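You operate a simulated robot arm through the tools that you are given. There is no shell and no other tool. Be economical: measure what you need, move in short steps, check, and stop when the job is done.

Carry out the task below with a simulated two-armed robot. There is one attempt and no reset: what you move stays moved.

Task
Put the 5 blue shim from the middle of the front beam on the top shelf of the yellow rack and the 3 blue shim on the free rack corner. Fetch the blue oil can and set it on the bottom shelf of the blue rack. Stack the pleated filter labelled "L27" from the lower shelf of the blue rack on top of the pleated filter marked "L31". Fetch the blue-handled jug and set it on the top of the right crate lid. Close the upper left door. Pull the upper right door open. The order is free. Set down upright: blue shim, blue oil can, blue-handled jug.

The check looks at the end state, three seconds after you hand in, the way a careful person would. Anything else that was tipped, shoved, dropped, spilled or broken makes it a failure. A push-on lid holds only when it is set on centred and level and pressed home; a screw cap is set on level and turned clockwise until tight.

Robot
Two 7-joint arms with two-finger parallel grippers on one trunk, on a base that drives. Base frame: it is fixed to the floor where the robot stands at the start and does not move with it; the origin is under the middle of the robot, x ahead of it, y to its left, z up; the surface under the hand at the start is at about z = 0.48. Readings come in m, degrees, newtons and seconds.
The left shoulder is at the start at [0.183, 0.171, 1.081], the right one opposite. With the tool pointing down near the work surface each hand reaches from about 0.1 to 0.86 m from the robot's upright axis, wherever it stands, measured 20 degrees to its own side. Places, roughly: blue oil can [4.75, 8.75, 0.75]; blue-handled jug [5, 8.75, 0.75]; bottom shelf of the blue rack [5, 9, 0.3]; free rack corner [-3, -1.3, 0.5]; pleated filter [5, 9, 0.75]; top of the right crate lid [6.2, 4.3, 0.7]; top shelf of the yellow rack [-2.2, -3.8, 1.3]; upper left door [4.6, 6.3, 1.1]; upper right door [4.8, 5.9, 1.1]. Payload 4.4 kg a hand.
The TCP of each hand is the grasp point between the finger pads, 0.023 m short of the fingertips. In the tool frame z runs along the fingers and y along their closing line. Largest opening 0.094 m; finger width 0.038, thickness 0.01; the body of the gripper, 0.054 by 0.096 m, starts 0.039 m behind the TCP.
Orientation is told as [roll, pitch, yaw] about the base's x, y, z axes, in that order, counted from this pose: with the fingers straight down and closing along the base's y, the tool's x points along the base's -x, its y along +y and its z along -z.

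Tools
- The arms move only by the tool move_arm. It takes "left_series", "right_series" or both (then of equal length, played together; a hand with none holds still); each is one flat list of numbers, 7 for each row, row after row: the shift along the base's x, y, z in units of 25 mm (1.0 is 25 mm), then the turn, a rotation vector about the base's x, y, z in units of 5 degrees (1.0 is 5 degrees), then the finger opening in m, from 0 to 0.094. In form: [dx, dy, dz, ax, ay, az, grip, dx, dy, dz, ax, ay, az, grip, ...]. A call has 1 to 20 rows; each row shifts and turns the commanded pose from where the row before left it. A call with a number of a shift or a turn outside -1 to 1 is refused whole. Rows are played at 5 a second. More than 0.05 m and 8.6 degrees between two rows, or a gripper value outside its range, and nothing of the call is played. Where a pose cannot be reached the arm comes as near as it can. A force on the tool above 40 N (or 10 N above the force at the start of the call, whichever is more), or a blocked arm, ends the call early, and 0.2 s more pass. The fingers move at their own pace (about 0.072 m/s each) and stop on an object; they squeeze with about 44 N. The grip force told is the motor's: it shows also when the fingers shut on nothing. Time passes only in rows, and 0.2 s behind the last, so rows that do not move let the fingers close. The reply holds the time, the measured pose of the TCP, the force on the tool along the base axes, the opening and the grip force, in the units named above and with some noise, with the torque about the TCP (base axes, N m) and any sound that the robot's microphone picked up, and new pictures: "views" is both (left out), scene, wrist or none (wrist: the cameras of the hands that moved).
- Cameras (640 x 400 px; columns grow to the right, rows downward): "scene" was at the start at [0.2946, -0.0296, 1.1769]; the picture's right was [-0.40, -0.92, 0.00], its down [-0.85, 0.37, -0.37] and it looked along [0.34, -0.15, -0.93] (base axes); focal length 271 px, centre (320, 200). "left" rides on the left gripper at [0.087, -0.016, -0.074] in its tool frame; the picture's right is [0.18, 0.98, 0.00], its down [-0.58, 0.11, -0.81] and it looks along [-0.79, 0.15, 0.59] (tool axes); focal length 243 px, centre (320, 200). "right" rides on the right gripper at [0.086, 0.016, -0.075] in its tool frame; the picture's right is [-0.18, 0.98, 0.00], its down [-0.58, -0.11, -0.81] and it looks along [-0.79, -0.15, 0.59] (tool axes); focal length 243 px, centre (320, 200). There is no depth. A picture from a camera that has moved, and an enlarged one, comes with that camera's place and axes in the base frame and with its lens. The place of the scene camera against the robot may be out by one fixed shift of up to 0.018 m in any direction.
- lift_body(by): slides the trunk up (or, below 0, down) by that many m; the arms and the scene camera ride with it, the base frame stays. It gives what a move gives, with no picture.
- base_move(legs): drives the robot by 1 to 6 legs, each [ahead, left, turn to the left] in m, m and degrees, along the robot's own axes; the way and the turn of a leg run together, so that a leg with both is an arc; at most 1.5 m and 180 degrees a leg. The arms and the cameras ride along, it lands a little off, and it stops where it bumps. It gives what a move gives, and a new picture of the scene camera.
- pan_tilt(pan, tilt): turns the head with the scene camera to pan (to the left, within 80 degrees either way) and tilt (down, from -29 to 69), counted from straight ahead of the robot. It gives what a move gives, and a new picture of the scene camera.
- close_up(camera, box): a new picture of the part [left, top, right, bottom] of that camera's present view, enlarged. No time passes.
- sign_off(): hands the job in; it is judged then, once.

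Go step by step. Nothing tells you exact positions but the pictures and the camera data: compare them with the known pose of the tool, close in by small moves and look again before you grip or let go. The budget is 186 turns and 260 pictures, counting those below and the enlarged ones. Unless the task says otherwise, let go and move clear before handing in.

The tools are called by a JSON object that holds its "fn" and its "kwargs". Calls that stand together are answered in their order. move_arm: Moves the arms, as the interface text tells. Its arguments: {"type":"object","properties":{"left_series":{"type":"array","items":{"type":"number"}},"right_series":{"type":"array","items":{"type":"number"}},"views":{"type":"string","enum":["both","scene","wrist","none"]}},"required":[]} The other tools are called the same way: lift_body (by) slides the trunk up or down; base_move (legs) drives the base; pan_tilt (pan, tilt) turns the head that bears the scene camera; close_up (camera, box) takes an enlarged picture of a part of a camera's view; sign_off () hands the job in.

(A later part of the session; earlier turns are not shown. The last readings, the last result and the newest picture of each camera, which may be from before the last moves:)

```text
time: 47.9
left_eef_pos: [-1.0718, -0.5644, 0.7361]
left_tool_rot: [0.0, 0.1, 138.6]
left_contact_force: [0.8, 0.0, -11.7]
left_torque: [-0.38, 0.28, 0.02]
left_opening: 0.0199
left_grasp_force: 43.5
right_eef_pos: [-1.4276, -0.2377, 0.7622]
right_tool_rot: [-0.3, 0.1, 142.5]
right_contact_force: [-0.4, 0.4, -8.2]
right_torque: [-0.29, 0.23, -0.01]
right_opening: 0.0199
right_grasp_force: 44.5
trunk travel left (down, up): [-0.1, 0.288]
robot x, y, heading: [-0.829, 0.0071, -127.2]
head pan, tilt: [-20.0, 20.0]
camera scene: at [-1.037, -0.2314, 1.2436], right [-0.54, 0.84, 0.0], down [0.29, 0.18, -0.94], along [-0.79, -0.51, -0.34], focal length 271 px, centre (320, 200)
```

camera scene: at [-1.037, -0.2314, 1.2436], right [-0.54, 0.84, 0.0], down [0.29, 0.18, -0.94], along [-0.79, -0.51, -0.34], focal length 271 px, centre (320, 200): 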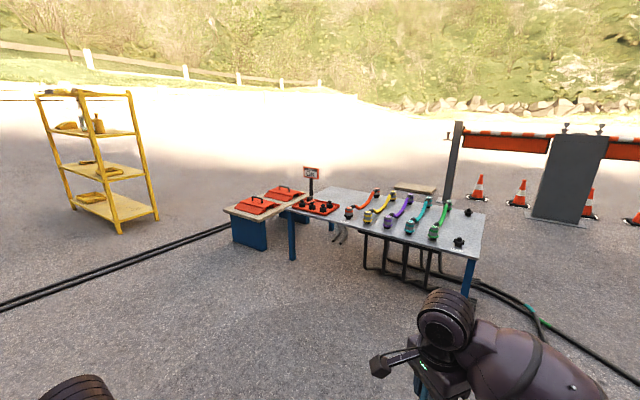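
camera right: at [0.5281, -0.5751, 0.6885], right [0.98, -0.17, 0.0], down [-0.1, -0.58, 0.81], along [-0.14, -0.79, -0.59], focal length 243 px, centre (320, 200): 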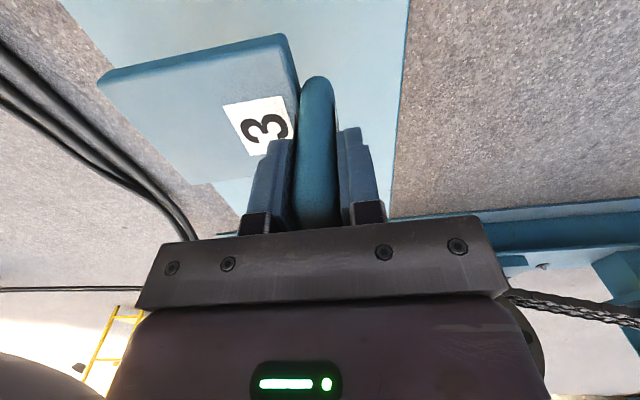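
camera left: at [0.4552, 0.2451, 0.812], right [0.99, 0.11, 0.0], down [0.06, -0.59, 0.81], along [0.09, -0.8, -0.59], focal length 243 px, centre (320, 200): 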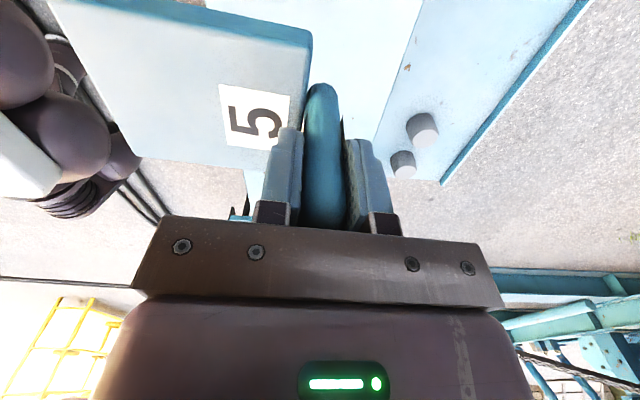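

I zoom on the low bench with red boxes (near the "free rack corner") and the yellow rack.

{"fn": "close_up", "kwargs": {"camera": "scene", "box": [200, 150, 360, 250]}}

{"fn": "close_up", "kwargs": {"camera": "scene", "box": [20, 80, 180, 180]}}

{"fn": "close_up", "kwargs": {"camera": "scene", "box": [340, 180, 500, 280]}}

```text
4.00 times, centred on (280, 200) of scene
camera zoom: at [-1.037, -0.2314, 1.2436], right [-0.54, 0.84, 0.0], down [0.29, 0.18, -0.94], along [-0.79, -0.51, -0.34], focal length 1085 px, centre (480, 200)
```

zoom: 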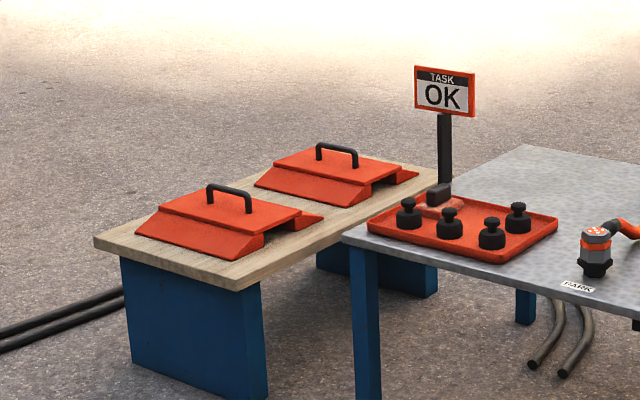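

```text
4.00 times, centred on (100, 130) of scene
camera zoom: at [-1.037, -0.2314, 1.2436], right [-0.54, 0.84, 0.0], down [0.29, 0.18, -0.94], along [-0.79, -0.51, -0.34], focal length 1085 px, centre (1200, 480)
```

zoom: 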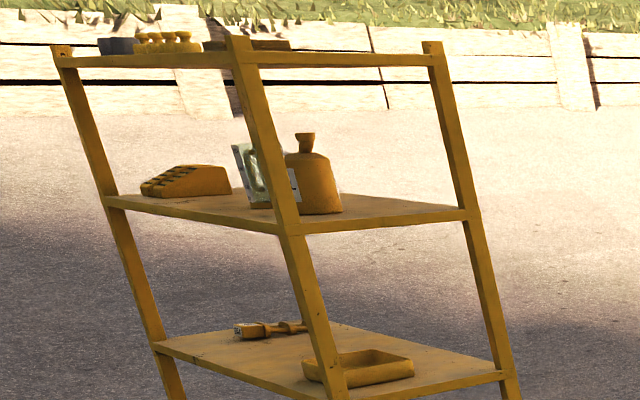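

```text
4.00 times, centred on (420, 230) of scene
camera zoom: at [-1.037, -0.2314, 1.2436], right [-0.54, 0.84, 0.0], down [0.29, 0.18, -0.94], along [-0.79, -0.51, -0.34], focal length 1085 px, centre (-80, 80)
```

zoom: 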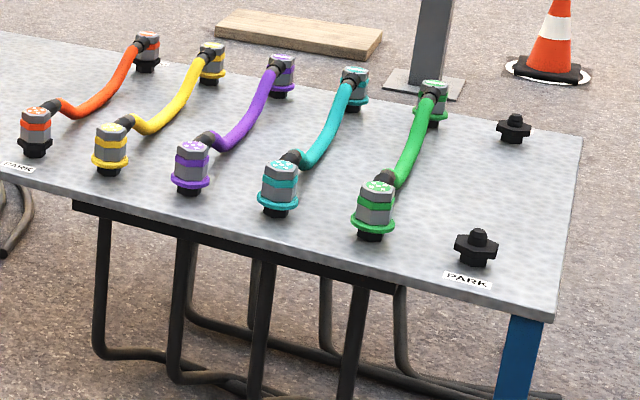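

The free rack corner is the far-left corner of the hose table (≈[-2.95,-1.3,0.5], behind the red tray). I go to the yellow rack first, driving south past the floor hoses.

{"fn": "base_move", "kwargs": {"legs": [[0, 0, 37.2], [1.5, 0, 0], [0.6, 0, 0]]}}

{"fn": "pan_tilt", "kwargs": {"pan": -30, "tilt": 25}}

```text
time: 59.9
left_eef_pos: [-0.6822, -2.6689, 0.7364]
left_tool_rot: [0.1, 0.1, 175.9]
left_contact_force: [-0.3, -0.7, -11.0]
left_torque: [-0.56, -0.07, 0.02]
left_opening: 0.0198
left_grasp_force: 44.6
right_eef_pos: [-1.1639, -2.6242, 0.7636]
right_tool_rot: [-0.2, 0.0, 179.9]
right_contact_force: [0.6, -0.9, -8.3]
right_torque: [-0.37, -0.03, -0.02]
right_opening: 0.0197
right_grasp_force: 43.8
trunk travel left (down, up): [-0.1, 0.288]
robot x, y, heading: [-0.842, -2.0643, -89.9]
head pan, tilt: [-20.0, 20.0]
camera scene: at [-0.8589, -2.3929, 1.2435], right [-0.94, 0.34, 0.0], down [0.12, 0.32, -0.94], along [-0.32, -0.88, -0.34], focal length 271 px, centre (320, 200)
```

scene: 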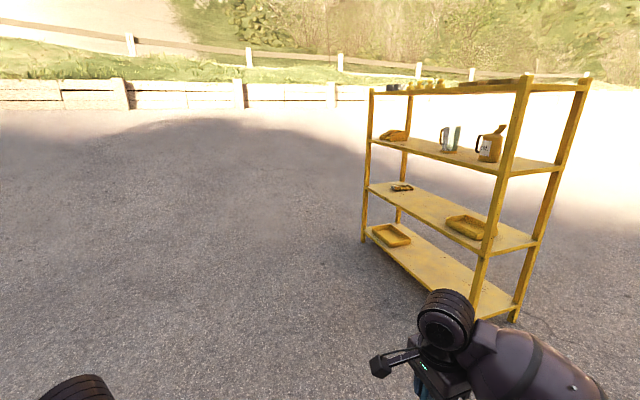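

```text
time: 60.6
left_eef_pos: [-0.6818, -2.6698, 0.736]
left_tool_rot: [0.0, 0.1, 175.9]
left_contact_force: [0.4, -1.1, -11.5]
left_torque: [-0.53, -0.06, 0.03]
left_opening: 0.02
left_grasp_force: 43.7
right_eef_pos: [-1.1634, -2.6259, 0.7635]
right_tool_rot: [-0.2, 0.0, 179.9]
right_contact_force: [-0.6, -0.1, -8.5]
right_torque: [-0.39, -0.06, -0.01]
right_opening: 0.0198
right_grasp_force: 43.8
trunk travel left (down, up): [-0.1, 0.288]
robot x, y, heading: [-0.8402, -2.0698, -89.8]
head pan, tilt: [-30.0, 25.0]
camera scene: at [-0.8731, -2.3849, 1.2355], right [-0.87, 0.5, 0.0], down [0.21, 0.37, -0.91], along [-0.45, -0.78, -0.42], focal length 271 px, centre (320, 200)
```

scene: 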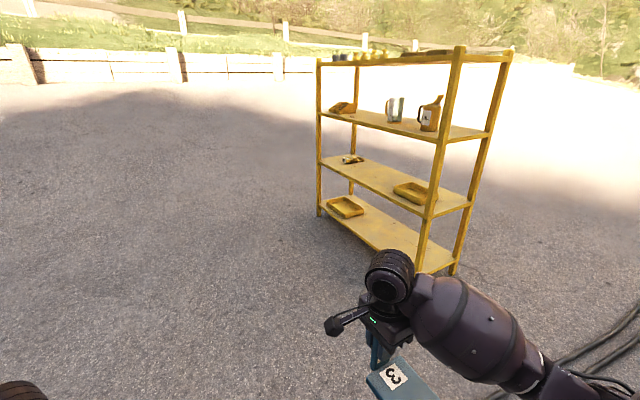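

The hoses were no obstacle. I raise the trunk and drive to face the rack's long east side.

{"fn": "lift_body", "kwargs": {"by": 0.285}}

{"fn": "base_move", "kwargs": {"legs": [[1.5, 0.0, 0], [0.1, 0, -82]]}}

{"fn": "pan_tilt", "kwargs": {"pan": 0, "tilt": 25}}

```text
time: 63.5
left_eef_pos: [-0.6824, -2.67, 1.0213]
left_tool_rot: [0.1, 0.1, 176.0]
left_contact_force: [-0.6, -0.5, -10.7]
left_torque: [-0.52, -0.02, 0.03]
left_opening: 0.0198
left_grasp_force: 43.8
right_eef_pos: [-1.1646, -2.626, 1.0478]
right_tool_rot: [-0.2, 0.0, 179.9]
right_contact_force: [0.7, -0.9, -8.1]
right_torque: [-0.37, -0.05, 0.02]
right_opening: 0.0198
right_grasp_force: 44.2
trunk travel left (down, up): [-0.385, 0.003]
robot x, y, heading: [-0.8406, -2.067, -90.0]
head pan, tilt: [-30.0, 25.0]
```

```text
time: 74.5
left_eef_pos: [-1.5021, -3.8647, 1.0216]
left_tool_rot: [0.1, 0.1, 92.1]
left_contact_force: [-0.4, -0.2, -10.7]
left_torque: [-0.1, 0.51, -0.01]
left_opening: 0.02
left_grasp_force: 44.0
right_eef_pos: [-1.5116, -3.3827, 1.0478]
right_tool_rot: [-0.1, -0.1, 96.0]
right_contact_force: [-1.3, 0.1, -8.1]
right_torque: [-0.09, 0.35, -0.02]
right_opening: 0.0197
right_grasp_force: 44.1
trunk travel left (down, up): [-0.385, 0.003]
robot x, y, heading: [-0.9256, -3.6472, -174.0]
head pan, tilt: [-30.0, 25.0]
camera scene: at [-1.051, -3.6205, 1.5458], right [0.41, 0.91, 0.0], down [0.39, -0.17, -0.91], along [-0.83, 0.37, -0.42], focal length 271 px, centre (320, 200)
```

scene: 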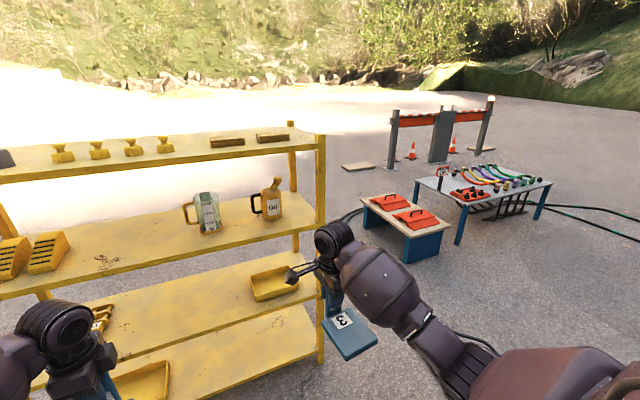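

```text
time: 75.5
left_eef_pos: [-1.5024, -3.8663, 1.0207]
left_tool_rot: [0.0, 0.1, 92.1]
left_contact_force: [0.2, 0.3, -11.3]
left_torque: [-0.08, 0.55, 0.01]
left_opening: 0.0197
left_grasp_force: 44.0
right_eef_pos: [-1.5116, -3.3835, 1.0477]
right_tool_rot: [-0.2, 0.1, 96.0]
right_contact_force: [0.8, -0.6, -7.5]
right_torque: [-0.09, 0.4, -0.02]
right_opening: 0.0198
right_grasp_force: 43.4
trunk travel left (down, up): [-0.385, 0.003]
robot x, y, heading: [-0.9191, -3.6482, -174.0]
head pan, tilt: [0.0, 25.0]
camera scene: at [-1.0584, -3.6677, 1.5458], right [-0.11, 0.99, 0.0], down [0.42, 0.04, -0.91], along [-0.9, -0.1, -0.42], focal length 271 px, centre (320, 200)
```

scene: 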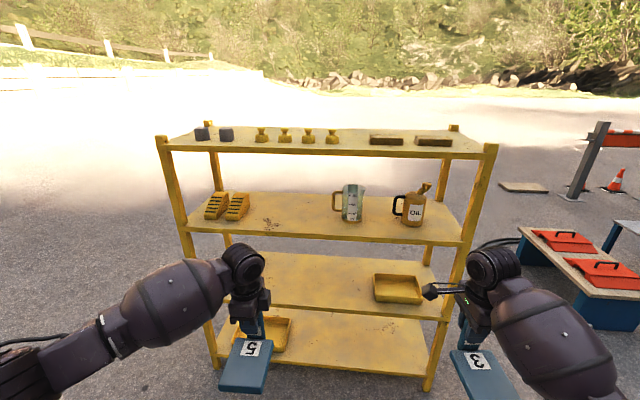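

The top shelf's front half is free, with a gap between the knobs and the brown slabs in the middle. I raise the left hand with shim 5 and retract the right hand before closing in.

{"fn": "move_arm", "kwargs": {"left_series": [0, 0, 1, 0, 0, 0, 0, 0, 0, 1, 0, 0, 0, 0, 0, 0, 1, 0, 0, 0, 0, 0, 0, 1, 0, 0, 0, 0, 0, 0, 1, 0, 0, 0, 0, 0, 0, 1, 0, 0, 0, 0, 0, 0, 1, 0, 0, 0, 0, 0, 0, 1, 0, 0, 0, 0, 0, 0, 1, 0, 0, 0, 0, 0, 0, 1, 0, 0, 0, 0, 0, 0, 1, 0, 0, 0, 0, 0, 0, 1, 0, 0, 0, 0, 0, 0, 1, 0, 0, 0, 0, 0, 0, 1, 0, 0, 0, 0, 0, 0, 1, 0, 0, 0, 0, 0, 0, 1, 0, 0, 0, 0, 0, 0, 1, 0, 0, 0, 0], "right_series": [0.35, 0.037, 0, 0, 0, 0, 0, 0.35, 0.037, 0, 0, 0, 0, 0, 0.35, 0.037, 0, 0, 0, 0, 0, 0.35, 0.037, 0, 0, 0, 0, 0, 0.35, 0.037, 0, 0, 0, 0, 0, 0.35, 0.037, 0, 0, 0, 0, 0, 0.35, 0.037, 0, 0, 0, 0, 0, 0.35, 0.037, 0, 0, 0, 0, 0, 0.35, 0.037, 0, 0, 0, 0, 0, 0.35, 0.037, 0, 0, 0, 0, 0, 0.35, 0.037, 0, 0, 0, 0, 0, 0.35, 0.037, 0, 0, 0, 0, 0, 0.35, 0.037, 0, 0, 0, 0, 0, 0.35, 0.037, 0, 0, 0, 0, 0, 0.35, 0.037, 0, 0, 0, 0, 0, 0.35, 0.037, 0, 0, 0, 0, 0, 0.35, 0.037, 0, 0, 0, 0, 0], "views": "scene"}}

```text
time: 79.1
left_eef_pos: [-1.5023, -3.8644, 1.447]
left_tool_rot: [0.1, 0.2, 92.2]
left_contact_force: [0.5, 0.5, -11.5]
left_torque: [-0.06, 0.49, -0.01]
left_opening: 0.0201
left_grasp_force: 43.6
right_eef_pos: [-1.3601, -3.3668, 1.0485]
right_tool_rot: [-0.2, 0.0, 96.0]
right_contact_force: [0.8, 0.8, -9.0]
right_torque: [-0.1, 0.37, 0.0]
right_opening: 0.0199
right_grasp_force: 44.2
trunk travel left (down, up): [-0.385, 0.003]
robot x, y, heading: [-0.9193, -3.6468, -173.8]
head pan, tilt: [0.0, 25.0]
camera scene: at [-1.0571, -3.6673, 1.546], right [-0.11, 0.99, 0.0], down [0.42, 0.04, -0.91], along [-0.9, -0.1, -0.42], focal length 271 px, centre (320, 200)
```

scene: 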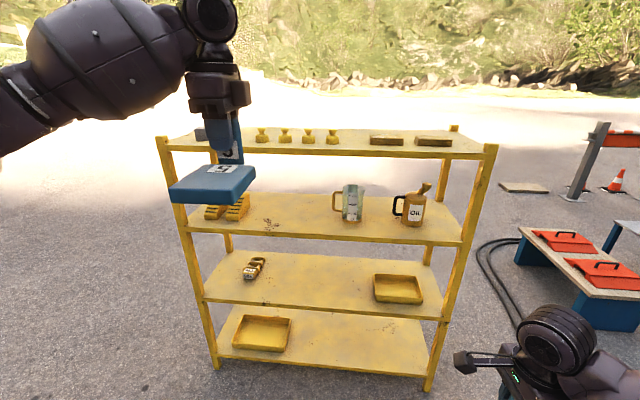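

I square up to the rack, sidestep so the left hand is in line with the gap, and approach short of the shelf.

{"fn": "base_move", "kwargs": {"legs": [[0, 0, -6], [0, -0.15, 0], [0.33, 0, 0]]}}

{"fn": "close_up", "kwargs": {"camera": "left", "box": [0, 0, 640, 400]}}

```text
time: 83.3
left_eef_pos: [-1.8537, -3.6533, 1.4459]
left_tool_rot: [0.1, 0.1, 85.8]
left_contact_force: [-0.9, -0.2, -10.4]
left_torque: [-0.02, 0.53, -0.01]
left_opening: 0.02
left_grasp_force: 43.2
right_eef_pos: [-1.6589, -3.1723, 1.0474]
right_tool_rot: [-0.3, 0.0, 89.9]
right_contact_force: [-0.6, 0.1, -8.3]
right_torque: [-0.07, 0.38, -0.04]
right_opening: 0.0201
right_grasp_force: 44.1
trunk travel left (down, up): [-0.385, 0.003]
robot x, y, heading: [-1.2511, -3.4973, 179.7]
head pan, tilt: [0.0, 25.0]
camera scene: at [-1.389, -3.502, 1.5458], right [0.0, 1.0, 0.0], down [0.42, 0.0, -0.91], along [-0.91, 0.0, -0.42], focal length 271 px, centre (320, 200)
```

scene: 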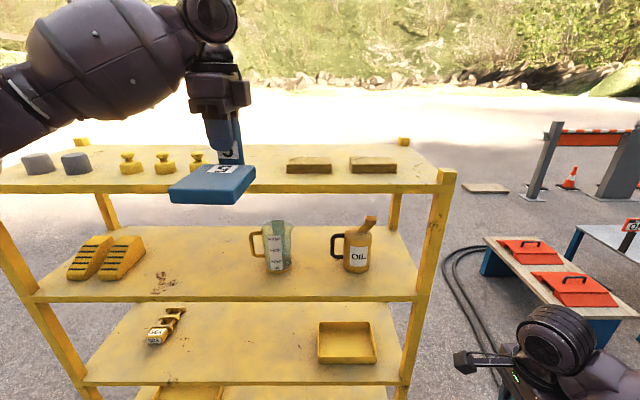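

```text
1.00 times, centred on (320, 200) of left (not enlarged: the box is as wide or as high as the picture)
camera zoom: at [-1.8433, -3.7391, 1.5203], right [-0.99, -0.11, 0.0], down [-0.07, 0.59, 0.81], along [-0.09, 0.8, -0.59], focal length 243 px, centre (320, 200)
```

zoom: 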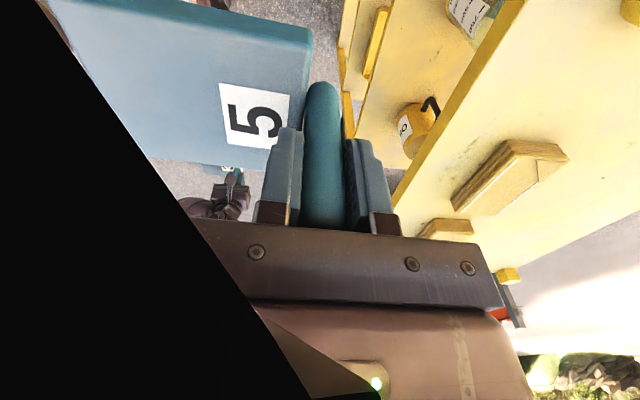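

There's a 26 cm gap between the last knob (y≈−3.85) and the slab (y≈−3.59), shelf z≈1.28. I sidestep to its middle and close in, then reach over it.

{"fn": "base_move", "kwargs": {"legs": [[0, 0.06, 0.3], [0.2, 0, 0]]}}

{"fn": "move_arm", "kwargs": {"left_series": [-0.9, 0, 0, 0, 0, 0, 0, -0.9, 0, 0, 0, 0, 0, 0, -0.9, 0, 0, 0, 0, 0, 0, -0.9, 0, 0, 0, 0, 0, 0, -0.9, 0, 0, 0, 0, 0, 0]}}

```text
time: 85.7
left_eef_pos: [-2.0551, -3.714, 1.4467]
left_tool_rot: [0.1, 0.2, 86.2]
left_contact_force: [-0.9, -0.7, -10.5]
left_torque: [0.0, 0.59, -0.02]
left_opening: 0.0198
left_grasp_force: 44.0
right_eef_pos: [-1.8616, -3.2351, 1.0484]
right_tool_rot: [-0.2, 0.0, 90.0]
right_contact_force: [-0.3, -1.0, -7.8]
right_torque: [-0.03, 0.43, 0.0]
right_opening: 0.0199
right_grasp_force: 43.9
trunk travel left (down, up): [-0.385, 0.003]
robot x, y, heading: [-1.456, -3.5539, -179.8]
head pan, tilt: [0.0, 25.0]
camera scene: at [-1.5908, -3.5631, 1.5458], right [0.0, 1.0, 0.0], down [0.42, 0.0, -0.91], along [-0.91, 0.0, -0.42], focal length 271 px, centre (320, 200)
```

scene: 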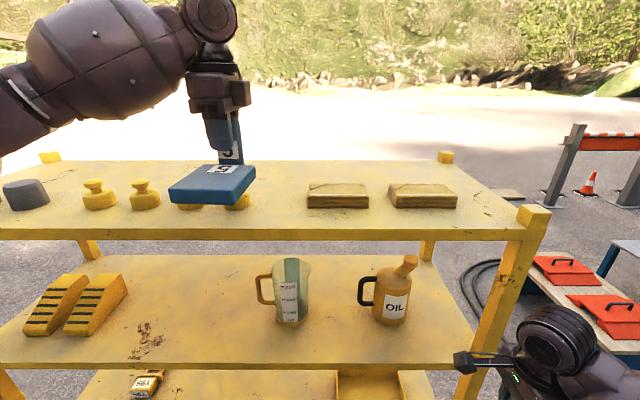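

```text
time: 86.9
left_eef_pos: [-2.1669, -3.7139, 1.4452]
left_tool_rot: [0.1, 0.1, 86.1]
left_contact_force: [0.0, 0.8, -11.4]
left_torque: [-0.03, 0.49, 0.01]
left_opening: 0.0198
left_grasp_force: 43.6
right_eef_pos: [-1.861, -3.2336, 1.046]
right_tool_rot: [-0.3, 0.1, 90.1]
right_contact_force: [-0.1, -0.4, -8.6]
right_torque: [-0.06, 0.36, -0.02]
right_opening: 0.0196
right_grasp_force: 44.0
trunk travel left (down, up): [-0.385, 0.003]
robot x, y, heading: [-1.4474, -3.5548, -179.8]
head pan, tilt: [0.0, 25.0]
camera scene: at [-1.591, -3.5623, 1.5457], right [0.0, 1.0, 0.0], down [0.42, 0.0, -0.91], along [-0.91, 0.0, -0.42], focal length 271 px, centre (320, 200)
camera left: at [-2.1573, -3.8007, 1.5199], right [-0.99, -0.12, 0.0], down [-0.07, 0.59, 0.81], along [-0.09, 0.8, -0.59], focal length 243 px, centre (320, 200)
```

scene: 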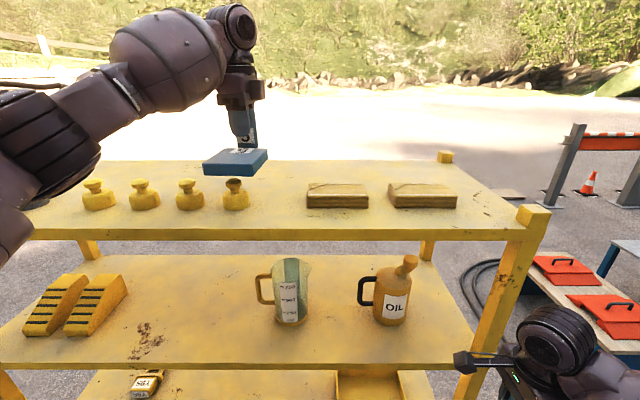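
left: 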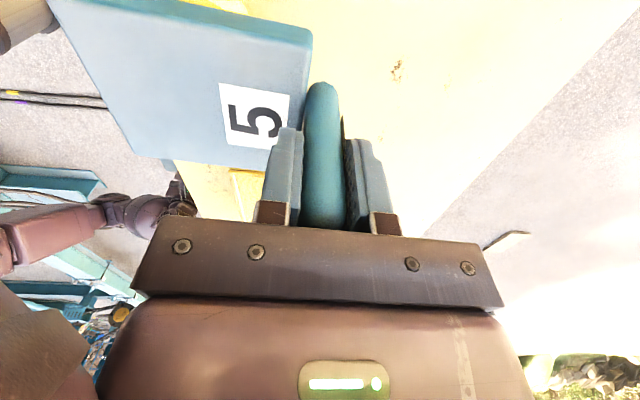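

The gap is narrower than thought (~12 cm; a fourth knob was hidden). I pull back a bit, align yaw, shift right, and measure with the wrist view and a zoom.

{"fn": "move_arm", "kwargs": {"left_series": [0.9, 0.6, 0, 0, 0, 0.4, 0, 0.9, 0.6, 0, 0, 0, 0.4, 0, 0.9, 0.6, 0, 0, 0, 0, 0, 0.9, 0.6, 0, 0, 0, 0, 0, 0.9, 0.6, 0, 0, 0, 0, 0], "views": "wrist"}}

{"fn": "close_up", "kwargs": {"camera": "scene", "box": [160, 130, 480, 330]}}

```text
time: 88.1
left_eef_pos: [-2.0523, -3.6366, 1.4451]
left_tool_rot: [0.2, 0.1, 90.2]
left_contact_force: [0.5, -0.8, -11.0]
left_torque: [-0.06, 0.55, 0.03]
left_opening: 0.0198
left_grasp_force: 44.1
right_eef_pos: [-1.8603, -3.2348, 1.0478]
right_tool_rot: [-0.2, 0.1, 90.1]
right_contact_force: [0.7, -0.3, -9.5]
right_torque: [-0.06, 0.37, -0.02]
right_opening: 0.0198
right_grasp_force: 43.8
trunk travel left (down, up): [-0.385, 0.003]
robot x, y, heading: [-1.454, -3.5555, -179.8]
head pan, tilt: [0.0, 25.0]
camera left: at [-2.0364, -3.7241, 1.5195], right [-0.98, -0.19, 0.0], down [-0.11, 0.58, 0.81], along [-0.15, 0.79, -0.59], focal length 243 px, centre (320, 200)
```

left: 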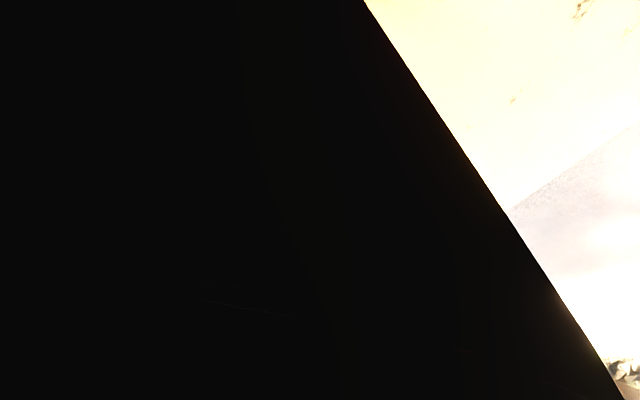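

```text
2.00 times, centred on (320, 230) of scene
camera zoom: at [-1.5895, -3.5625, 1.5459], right [0.0, 1.0, 0.0], down [0.42, 0.0, -0.91], along [-0.91, 0.0, -0.42], focal length 542 px, centre (320, 140)
```

zoom: 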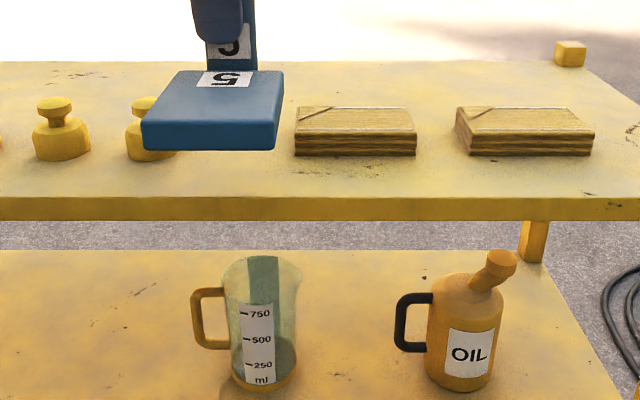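

Behind the slabs the shelf is free for ~28 cm, so placing from the west side is far safer. I back off and drive around the rack's north end.

{"fn": "base_move", "kwargs": {"legs": [[-0.45, 0, 0], [0, -1.05, 0], [1.5, 0, 0], [0.8, 0, 0], [0, 0, 180]]}}

{"fn": "pan_tilt", "kwargs": {"pan": -35, "tilt": 25}}

```text
time: 118.3
left_eef_pos: [-2.7251, -2.4685, 1.4455]
left_tool_rot: [0.1, 0.2, -89.3]
left_contact_force: [-0.1, -0.1, -12.0]
left_torque: [0.1, -0.49, -0.03]
left_opening: 0.0197
left_grasp_force: 44.2
right_eef_pos: [-2.9142, -2.8751, 1.0466]
right_tool_rot: [-0.3, -0.1, -89.4]
right_contact_force: [-0.2, 1.1, -8.7]
right_torque: [0.05, -0.36, 0.01]
right_opening: 0.0198
right_grasp_force: 44.3
trunk travel left (down, up): [-0.385, 0.003]
robot x, y, heading: [-3.324, -2.5544, 0.7]
head pan, tilt: [0.0, 25.0]
camera scene: at [-3.1607, -2.5628, 1.5458], right [0.01, -1.0, 0.0], down [-0.42, 0.0, -0.91], along [0.91, 0.01, -0.42], focal length 271 px, centre (320, 200)
```

scene: 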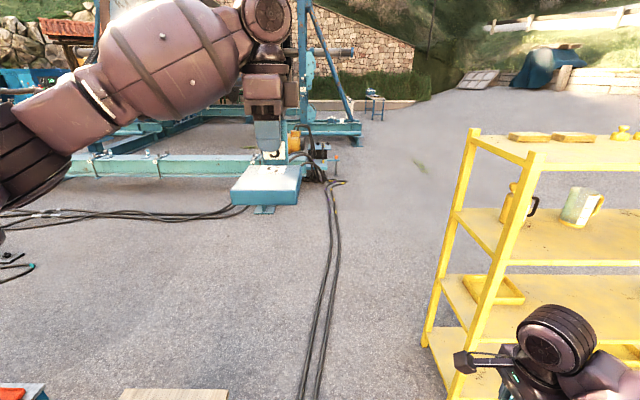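

```text
time: 119.3
left_eef_pos: [-2.7244, -2.469, 1.4444]
left_tool_rot: [0.1, 0.0, -89.5]
left_contact_force: [0.5, 0.7, -10.9]
left_torque: [0.05, -0.52, 0.01]
left_opening: 0.0202
left_grasp_force: 44.0
right_eef_pos: [-2.9145, -2.873, 1.0478]
right_tool_rot: [-0.3, 0.0, -89.3]
right_contact_force: [-0.3, 0.6, -8.6]
right_torque: [0.08, -0.34, -0.04]
right_opening: 0.0199
right_grasp_force: 43.9
trunk travel left (down, up): [-0.385, 0.003]
robot x, y, heading: [-3.3263, -2.5562, 0.3]
head pan, tilt: [-35.0, 25.0]
camera scene: at [-3.1767, -2.6158, 1.5458], right [-0.56, -0.83, 0.0], down [-0.35, 0.24, -0.91], along [0.75, -0.51, -0.42], focal length 271 px, centre (320, 200)
```

scene: 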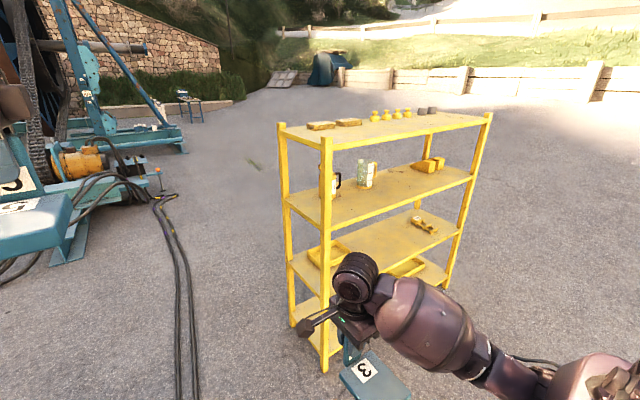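

{"fn": "base_move", "kwargs": {"legs": [[0, -1.1, -0.3]]}}

{"fn": "pan_tilt", "kwargs": {"pan": 0, "tilt": 30}}

{"fn": "close_up", "kwargs": {"camera": "left", "box": [0, 0, 640, 400]}}

```text
time: 129.5
left_eef_pos: [-2.715, -3.5921, 1.4449]
left_tool_rot: [0.0, 0.1, -89.7]
left_contact_force: [0.1, 0.0, -11.4]
left_torque: [0.04, -0.53, 0.02]
left_opening: 0.02
left_grasp_force: 43.9
right_eef_pos: [-2.9038, -3.9956, 1.0472]
right_tool_rot: [-0.3, -0.1, -89.6]
right_contact_force: [-0.2, 0.2, -8.2]
right_torque: [0.09, -0.37, 0.01]
right_opening: 0.0199
right_grasp_force: 44.4
trunk travel left (down, up): [-0.385, 0.003]
robot x, y, heading: [-3.3141, -3.6794, 0.2]
head pan, tilt: [-35.0, 25.0]
camera scene: at [-3.167, -3.7371, 1.5458], right [-0.57, -0.82, 0.0], down [-0.35, 0.24, -0.91], along [0.75, -0.51, -0.42], focal length 271 px, centre (320, 200)
```

scene: 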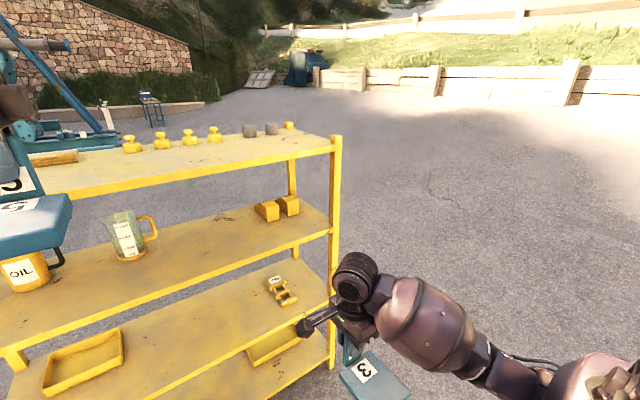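

```text
time: 130.5
left_eef_pos: [-2.7143, -3.5919, 1.4445]
left_tool_rot: [0.1, 0.1, -89.7]
left_contact_force: [-0.4, 0.3, -11.3]
left_torque: [0.11, -0.51, -0.02]
left_opening: 0.02
left_grasp_force: 44.2
right_eef_pos: [-2.9046, -3.9971, 1.0471]
right_tool_rot: [-0.3, 0.1, -89.7]
right_contact_force: [0.1, 1.1, -8.9]
right_torque: [0.08, -0.33, -0.01]
right_opening: 0.0196
right_grasp_force: 43.8
trunk travel left (down, up): [-0.385, 0.003]
robot x, y, heading: [-3.3174, -3.676, 0.4]
head pan, tilt: [0.0, 30.0]
camera scene: at [-3.1524, -3.6842, 1.5379], right [0.01, -1.0, 0.0], down [-0.5, 0.0, -0.87], along [0.87, 0.01, -0.5], focal length 271 px, centre (320, 200)
```

scene: 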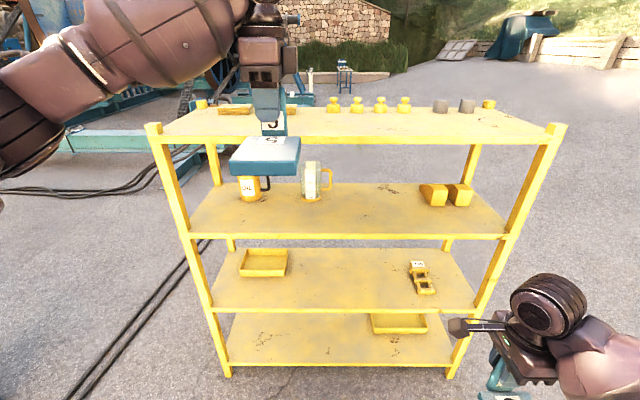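

```text
1.00 times, centred on (320, 200) of left (not enlarged: the box is as wide or as high as the picture)
camera zoom: at [-2.7314, -3.506, 1.519], right [0.98, 0.19, 0.0], down [0.11, -0.58, 0.81], along [0.15, -0.79, -0.59], focal length 243 px, centre (320, 200)
```

zoom: 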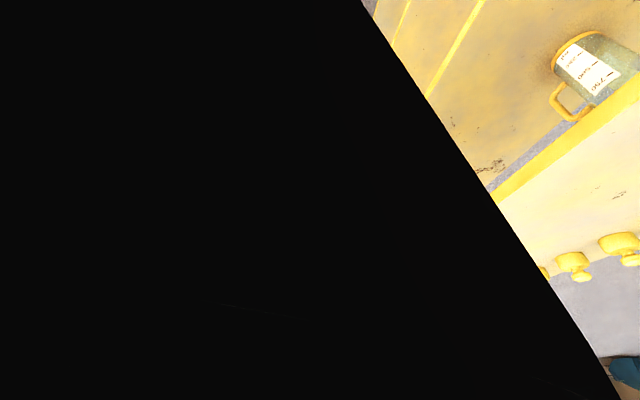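

West edge is at about x −2.39; I aim for the tab at x −2.25, y −3.64. I drive up and reach over the shelf.

{"fn": "base_move", "kwargs": {"legs": [[0.32, -0.045, 0]]}}

{"fn": "move_arm", "kwargs": {"left_series": [0.9, 0, 0, 0, 0, 0, 0, 0.9, 0, 0, 0, 0, 0, 0, 0.9, 0, 0, 0, 0, 0, 0, 0.9, 0, 0, 0, 0, 0, 0, 0.9, 0, 0, 0, 0, 0, 0, 0.9, 0, 0, 0, 0, 0, 0, 0.4, 0, 0, 0, 0, 0, 0, 0, 0, 0, 0, 0, 0, 0]}}

```text
time: 132.7
left_eef_pos: [-2.3859, -3.6376, 1.4443]
left_tool_rot: [0.0, 0.2, -89.9]
left_contact_force: [0.5, 0.1, -11.6]
left_torque: [0.08, -0.53, 0.02]
left_opening: 0.0201
left_grasp_force: 44.3
right_eef_pos: [-2.5783, -4.0402, 1.0462]
right_tool_rot: [-0.4, 0.0, -89.8]
right_contact_force: [0.1, 0.3, -8.7]
right_torque: [0.06, -0.39, -0.02]
right_opening: 0.0198
right_grasp_force: 43.8
trunk travel left (down, up): [-0.385, 0.003]
robot x, y, heading: [-2.9883, -3.7191, 0.3]
head pan, tilt: [0.0, 30.0]
camera scene: at [-2.8244, -3.7268, 1.5378], right [0.0, -1.0, 0.0], down [-0.5, 0.0, -0.87], along [0.87, 0.0, -0.5], focal length 271 px, centre (320, 200)
```

scene: 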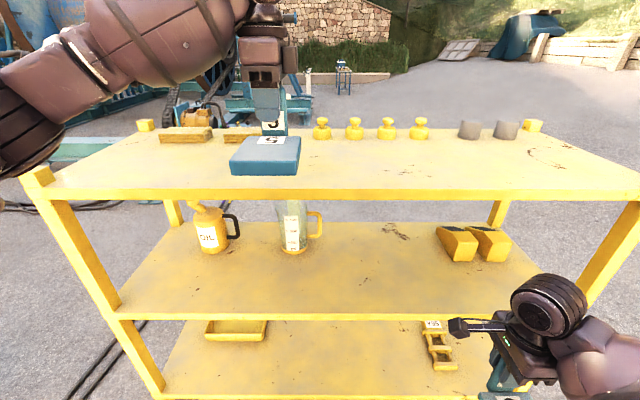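

```text
time: 134.4
left_eef_pos: [-2.2416, -3.6359, 1.4425]
left_tool_rot: [0.0, 0.0, -89.8]
left_contact_force: [0.3, 0.1, -11.1]
left_torque: [0.04, -0.54, -0.04]
left_opening: 0.0199
left_grasp_force: 43.9
right_eef_pos: [-2.5782, -4.0405, 1.048]
right_tool_rot: [-0.3, 0.0, -89.9]
right_contact_force: [-0.5, -0.1, -8.2]
right_torque: [0.05, -0.37, -0.02]
right_opening: 0.0199
right_grasp_force: 43.8
trunk travel left (down, up): [-0.385, 0.003]
robot x, y, heading: [-2.9844, -3.7204, 0.2]
head pan, tilt: [0.0, 30.0]
camera scene: at [-2.8245, -3.7259, 1.5378], right [0.0, -1.0, 0.0], down [-0.5, 0.0, -0.87], along [0.87, 0.0, -0.5], focal length 271 px, centre (320, 200)
camera left: at [-2.2577, -3.5489, 1.5178], right [0.98, 0.19, 0.0], down [0.11, -0.58, 0.81], along [0.15, -0.79, -0.59], focal length 243 px, centre (320, 200)
```

scene: 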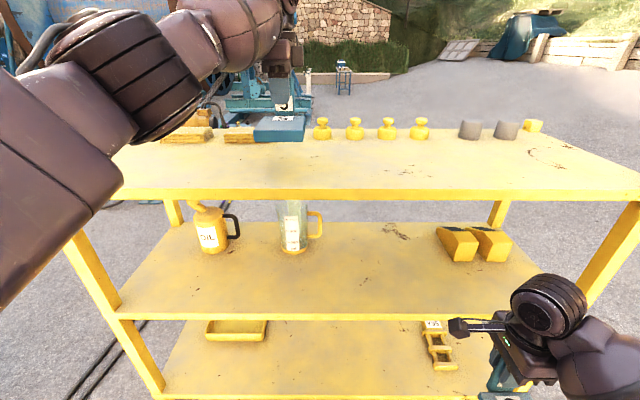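
left: 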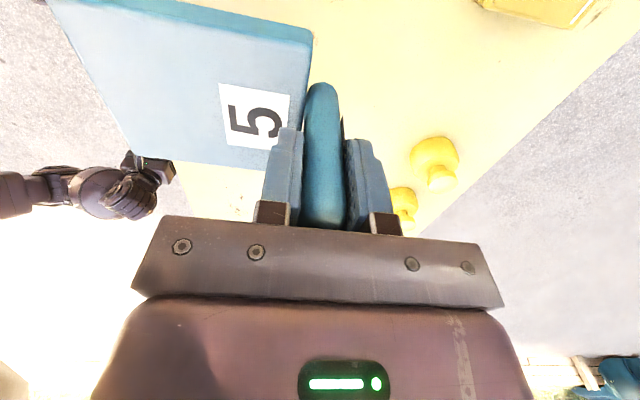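

Clear of slab and knob. I lower toward the shelf in small steps.

{"fn": "move_arm", "kwargs": {"left_series": [0, 0, -0.9, 0, 0, 0, 0, 0, 0, -0.9, 0, 0, 0, 0, 0, 0, -0.9, 0, 0, 0, 0, 0, 0, -0.2, 0, 0, 0, 0, 0, 0, 0, 0, 0, 0, 0]}}

```text
time: 135.7
left_eef_pos: [-2.2406, -3.6356, 1.3707]
left_tool_rot: [0.0, 0.1, -89.7]
left_contact_force: [0.7, -0.3, -11.3]
left_torque: [0.06, -0.5, 0.0]
left_opening: 0.0203
left_grasp_force: 43.8
right_eef_pos: [-2.5781, -4.04, 1.0472]
right_tool_rot: [-0.2, 0.2, -89.8]
right_contact_force: [-0.8, 0.8, -8.1]
right_torque: [0.05, -0.41, 0.0]
right_opening: 0.0199
right_grasp_force: 44.1
trunk travel left (down, up): [-0.385, 0.003]
robot x, y, heading: [-2.9913, -3.7153, -0.1]
head pan, tilt: [0.0, 30.0]
camera scene: at [-2.8247, -3.7268, 1.5378], right [0.0, -1.0, 0.0], down [-0.5, 0.0, -0.87], along [0.87, 0.0, -0.5], focal length 271 px, centre (320, 200)
camera left: at [-2.2579, -3.5495, 1.4455], right [0.98, 0.19, 0.0], down [0.11, -0.58, 0.81], along [0.15, -0.79, -0.59], focal length 243 px, centre (320, 200)
```

scene: 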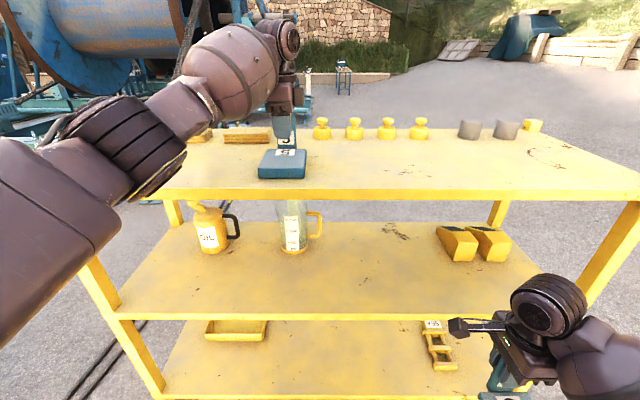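
left: 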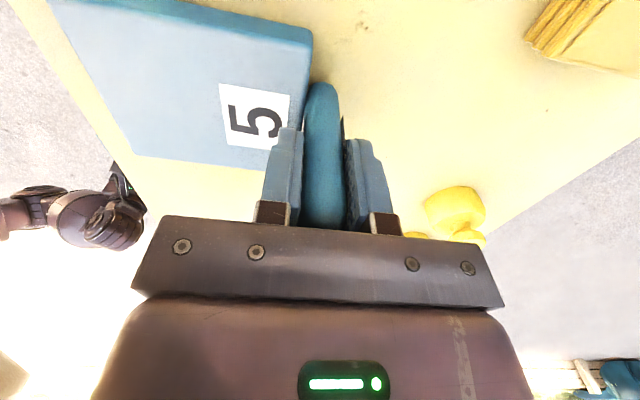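

{"fn": "move_arm", "kwargs": {"left_series": [0, 0, -0.16, 0, 0, 0, 0, 0, 0, -0.16, 0, 0, 0, 0, 0, 0, -0.16, 0, 0, 0, 0, 0, 0, 0, 0, 0, 0, 0], "views": "none"}}

```text
time: 136.7
left_eef_pos: [-2.2443, -3.6364, 1.3622]
left_tool_rot: [0.2, 0.0, -89.8]
left_contact_force: [9.5, 2.0, 30.4]
left_torque: [-0.08, 2.01, -0.13]
left_opening: 0.02
left_grasp_force: 43.8
right_eef_pos: [-2.5803, -4.0403, 1.048]
right_tool_rot: [-0.2, 0.1, -89.7]
right_contact_force: [0.0, -0.7, -9.0]
right_torque: [0.07, -0.38, 0.02]
right_opening: 0.0199
right_grasp_force: 43.8
trunk travel left (down, up): [-0.385, 0.003]
robot x, y, heading: [-2.9915, -3.7202, 0.3]
head pan, tilt: [0.0, 30.0]
```

Contact felt. I ease off 1.5 mm, open and rise.

{"fn": "move_arm", "kwargs": {"left_series": [0, 0, 0.08, 0, 0, 0, 0, 0, 0, 0, 0, 0, 0, 0.08, 0, 0, 0, 0, 0, 0, 0.08, 0, 0, 0, 0, 0, 0, 0.08, 0, 0, 0.5, 0, 0, 0, 0.08, 0, 0, 1, 0, 0, 0, 0.08, 0, 0, 1, 0, 0, 0, 0.08, 0, 0, 1, 0, 0, 0, 0.08]}}

```text
time: 138.4
left_eef_pos: [-2.2441, -3.637, 1.4509]
left_tool_rot: [0.1, 0.1, -89.9]
left_contact_force: [-0.5, 0.1, -0.6]
left_torque: [0.04, -0.03, -0.04]
left_opening: 0.0803
left_grasp_force: 0.1
right_eef_pos: [-2.5801, -4.0411, 1.0483]
right_tool_rot: [-0.3, 0.2, -89.7]
right_contact_force: [-0.5, -0.2, -7.9]
right_torque: [0.06, -0.36, 0.01]
right_opening: 0.0197
right_grasp_force: 43.9
trunk travel left (down, up): [-0.385, 0.003]
robot x, y, heading: [-2.9874, -3.7172, 0.3]
head pan, tilt: [0.0, 30.0]
camera scene: at [-2.827, -3.7279, 1.5381], right [0.0, -1.0, 0.0], down [-0.5, 0.0, -0.87], along [0.87, 0.0, -0.5], focal length 271 px, centre (320, 200)
camera left: at [-2.2608, -3.5514, 1.5257], right [0.98, 0.19, 0.0], down [0.11, -0.58, 0.8], along [0.15, -0.79, -0.59], focal length 243 px, centre (320, 200)
```

scene: 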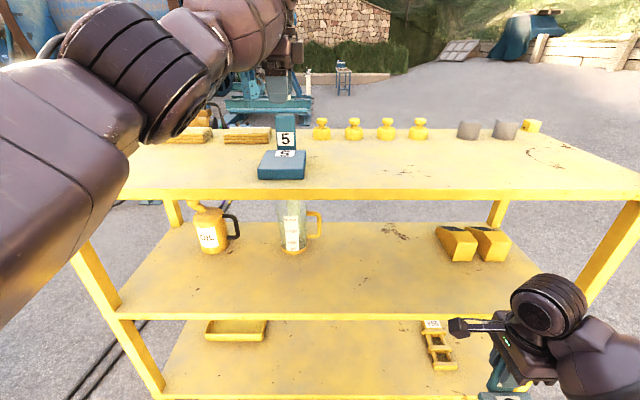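
left: 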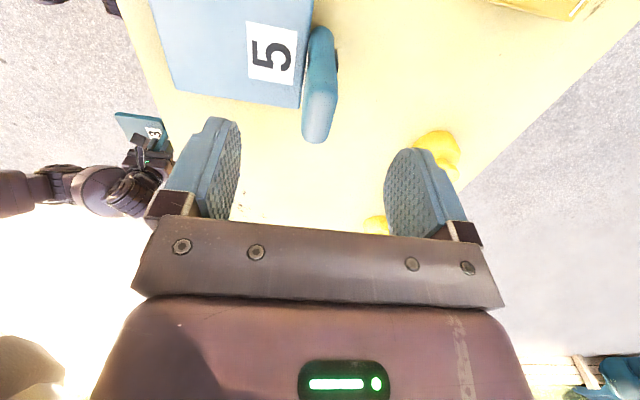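

Shim 5 stands well on the top shelf. I back off and go north to the west side of the hose table, then lower the trunk.

{"fn": "base_move", "kwargs": {"legs": [[-0.75, 0, 0], [0, 1.5, 0], [0, 1.2, 0]]}}

{"fn": "lift_body", "kwargs": {"by": -0.285}}

{"fn": "pan_tilt", "kwargs": {"pan": -20, "tilt": 40}}

```text
time: 165.9
left_eef_pos: [-2.9907, -0.9311, 1.4507]
left_tool_rot: [0.1, 0.1, -90.1]
left_contact_force: [0.2, -0.1, 0.1]
left_torque: [0.0, 0.0, 0.01]
left_opening: 0.0801
left_grasp_force: 0.1
right_eef_pos: [-3.3297, -1.3334, 1.0476]
right_tool_rot: [-0.3, 0.1, -90.2]
right_contact_force: [0.3, 0.2, -8.9]
right_torque: [0.11, -0.39, 0.01]
right_opening: 0.0198
right_grasp_force: 43.4
trunk travel left (down, up): [-0.385, 0.003]
robot x, y, heading: [-3.734, -1.0101, -0.2]
head pan, tilt: [0.0, 30.0]
camera scene: at [-3.5744, -1.0193, 1.538], right [0.0, -1.0, 0.0], down [-0.5, 0.0, -0.87], along [0.87, 0.0, -0.5], focal length 271 px, centre (320, 200)
```

scene: 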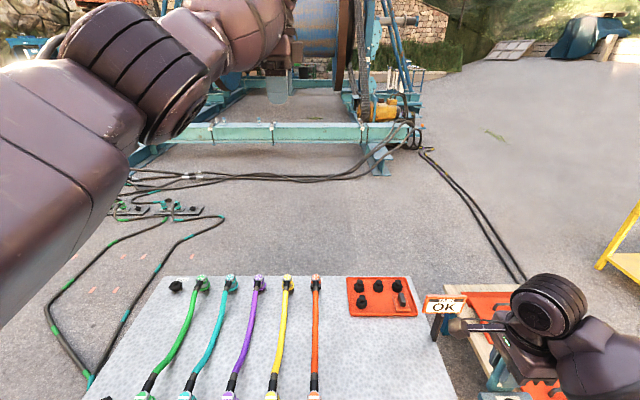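

```text
time: 168.8
left_eef_pos: [-2.9924, -0.9317, 1.1683]
left_tool_rot: [0.2, 0.0, -90.2]
left_contact_force: [0.1, -0.3, 0.4]
left_torque: [-0.01, -0.02, 0.0]
left_opening: 0.08
left_grasp_force: 0.0
right_eef_pos: [-3.3314, -1.3336, 0.7574]
right_tool_rot: [-1.5, 0.1, -90.1]
right_contact_force: [-0.7, 0.6, -8.7]
right_torque: [0.05, -0.4, -0.01]
right_opening: 0.0199
right_grasp_force: 44.0
trunk travel left (down, up): [-0.1, 0.288]
robot x, y, heading: [-3.7356, -1.0122, -0.1]
head pan, tilt: [0.0, 30.0]
```

```text
time: 169.6
left_eef_pos: [-2.9919, -0.9313, 1.1657]
left_tool_rot: [0.1, 0.2, -90.2]
left_contact_force: [0.2, -0.6, -0.6]
left_torque: [-0.01, 0.0, -0.01]
left_opening: 0.08
left_grasp_force: 0.1
right_eef_pos: [-3.3316, -1.3335, 0.7556]
right_tool_rot: [-1.7, 0.2, -90.2]
right_contact_force: [0.6, -1.0, -8.5]
right_torque: [0.02, -0.34, 0.03]
right_opening: 0.0198
right_grasp_force: 44.2
trunk travel left (down, up): [-0.1, 0.288]
robot x, y, heading: [-3.7372, -1.0148, 0.1]
head pan, tilt: [-20.0, 40.0]
camera scene: at [-3.4134, -1.0485, 1.2125], right [-0.34, -0.94, 0.0], down [-0.6, 0.22, -0.77], along [0.72, -0.26, -0.64], focal length 271 px, centre (320, 200)
```

scene: 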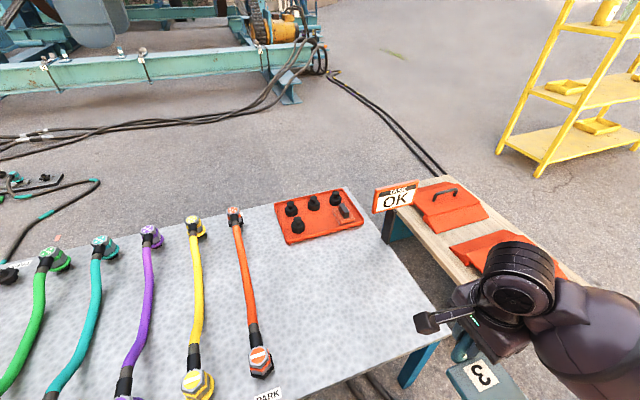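

The free corner area is clear at about (-3.0,-1.3). I close in, level the hand and reach over it.

{"fn": "base_move", "kwargs": {"legs": [[0.1, 0, 0]]}}

{"fn": "move_arm", "kwargs": {"right_series": [0.93, 0.2, 0, 0, -0.34, 0, 0, 0.93, 0.2, 0, 0, 0, 0, 0, 0.93, 0.2, 0, 0, 0, 0, 0, 0.93, 0.2, 0, 0, 0, 0, 0, 0.93, 0.2, 0, 0, 0, 0, 0, 0.93, 0.2, 0, 0, 0, 0, 0, 0.93, 0.2, 0, 0, 0, 0, 0, 0.93, 0.2, -0.3, 0, 0, 0, 0, 0.93, 0.2, -0.8, 0, 0, 0, 0, 0.93, 0.2, -0.8, 0, 0, 0, 0, 0.93, 0.2, -0.8, 0, 0, 0, 0, 0.93, 0.2, -0.8, 0, 0, 0, 0]}}

```text
time: 170.8
left_eef_pos: [-2.893, -0.931, 1.1652]
left_tool_rot: [0.2, 0.1, -90.1]
left_contact_force: [0.7, 0.0, -0.6]
left_torque: [0.01, 0.02, 0.01]
left_opening: 0.0797
left_grasp_force: 0.1
right_eef_pos: [-3.2344, -1.3341, 0.7552]
right_tool_rot: [-1.8, 0.1, -90.2]
right_contact_force: [-0.4, 0.1, -8.0]
right_torque: [0.05, -0.36, -0.04]
right_opening: 0.0197
right_grasp_force: 44.2
trunk travel left (down, up): [-0.1, 0.288]
robot x, y, heading: [-3.636, -1.0118, -0.2]
head pan, tilt: [-20.0, 40.0]
camera scene: at [-3.3154, -1.0488, 1.2124], right [-0.34, -0.94, 0.0], down [-0.6, 0.22, -0.77], along [0.72, -0.26, -0.64], focal length 271 px, centre (320, 200)
```

scene: 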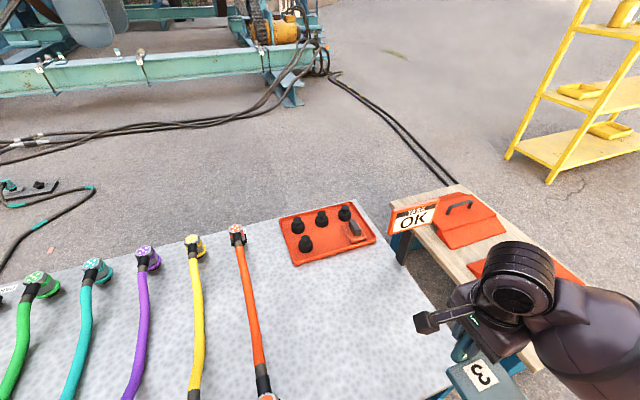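

```text
time: 173.4
left_eef_pos: [-2.8922, -0.9325, 1.1641]
left_tool_rot: [0.0, 0.1, -90.1]
left_contact_force: [0.0, 1.1, 0.5]
left_torque: [0.0, -0.01, 0.03]
left_opening: 0.08
left_grasp_force: 0.1
right_eef_pos: [-2.9564, -1.2758, 0.6693]
right_tool_rot: [-0.3, 0.0, -90.1]
right_contact_force: [-0.3, 0.2, -8.0]
right_torque: [0.06, -0.39, 0.01]
right_opening: 0.02
right_grasp_force: 44.0
trunk travel left (down, up): [-0.1, 0.288]
robot x, y, heading: [-3.6395, -1.013, -0.1]
head pan, tilt: [-20.0, 40.0]
camera scene: at [-3.3152, -1.0485, 1.2121], right [-0.34, -0.94, 0.0], down [-0.6, 0.22, -0.77], along [0.72, -0.26, -0.64], focal length 271 px, centre (320, 200)
camera right: at [-2.9399, -1.1882, 0.7437], right [0.98, -0.19, 0.0], down [-0.11, -0.58, 0.81], along [-0.15, -0.79, -0.59], focal length 243 px, centre (320, 200)
```

scene: 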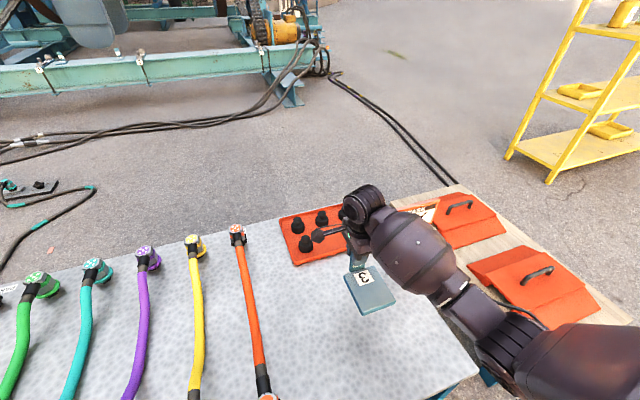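
right: 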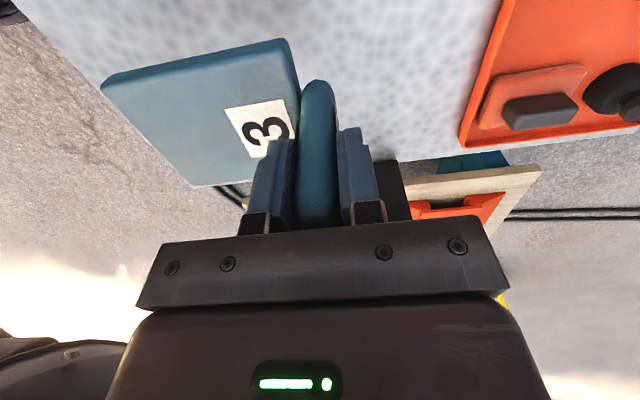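

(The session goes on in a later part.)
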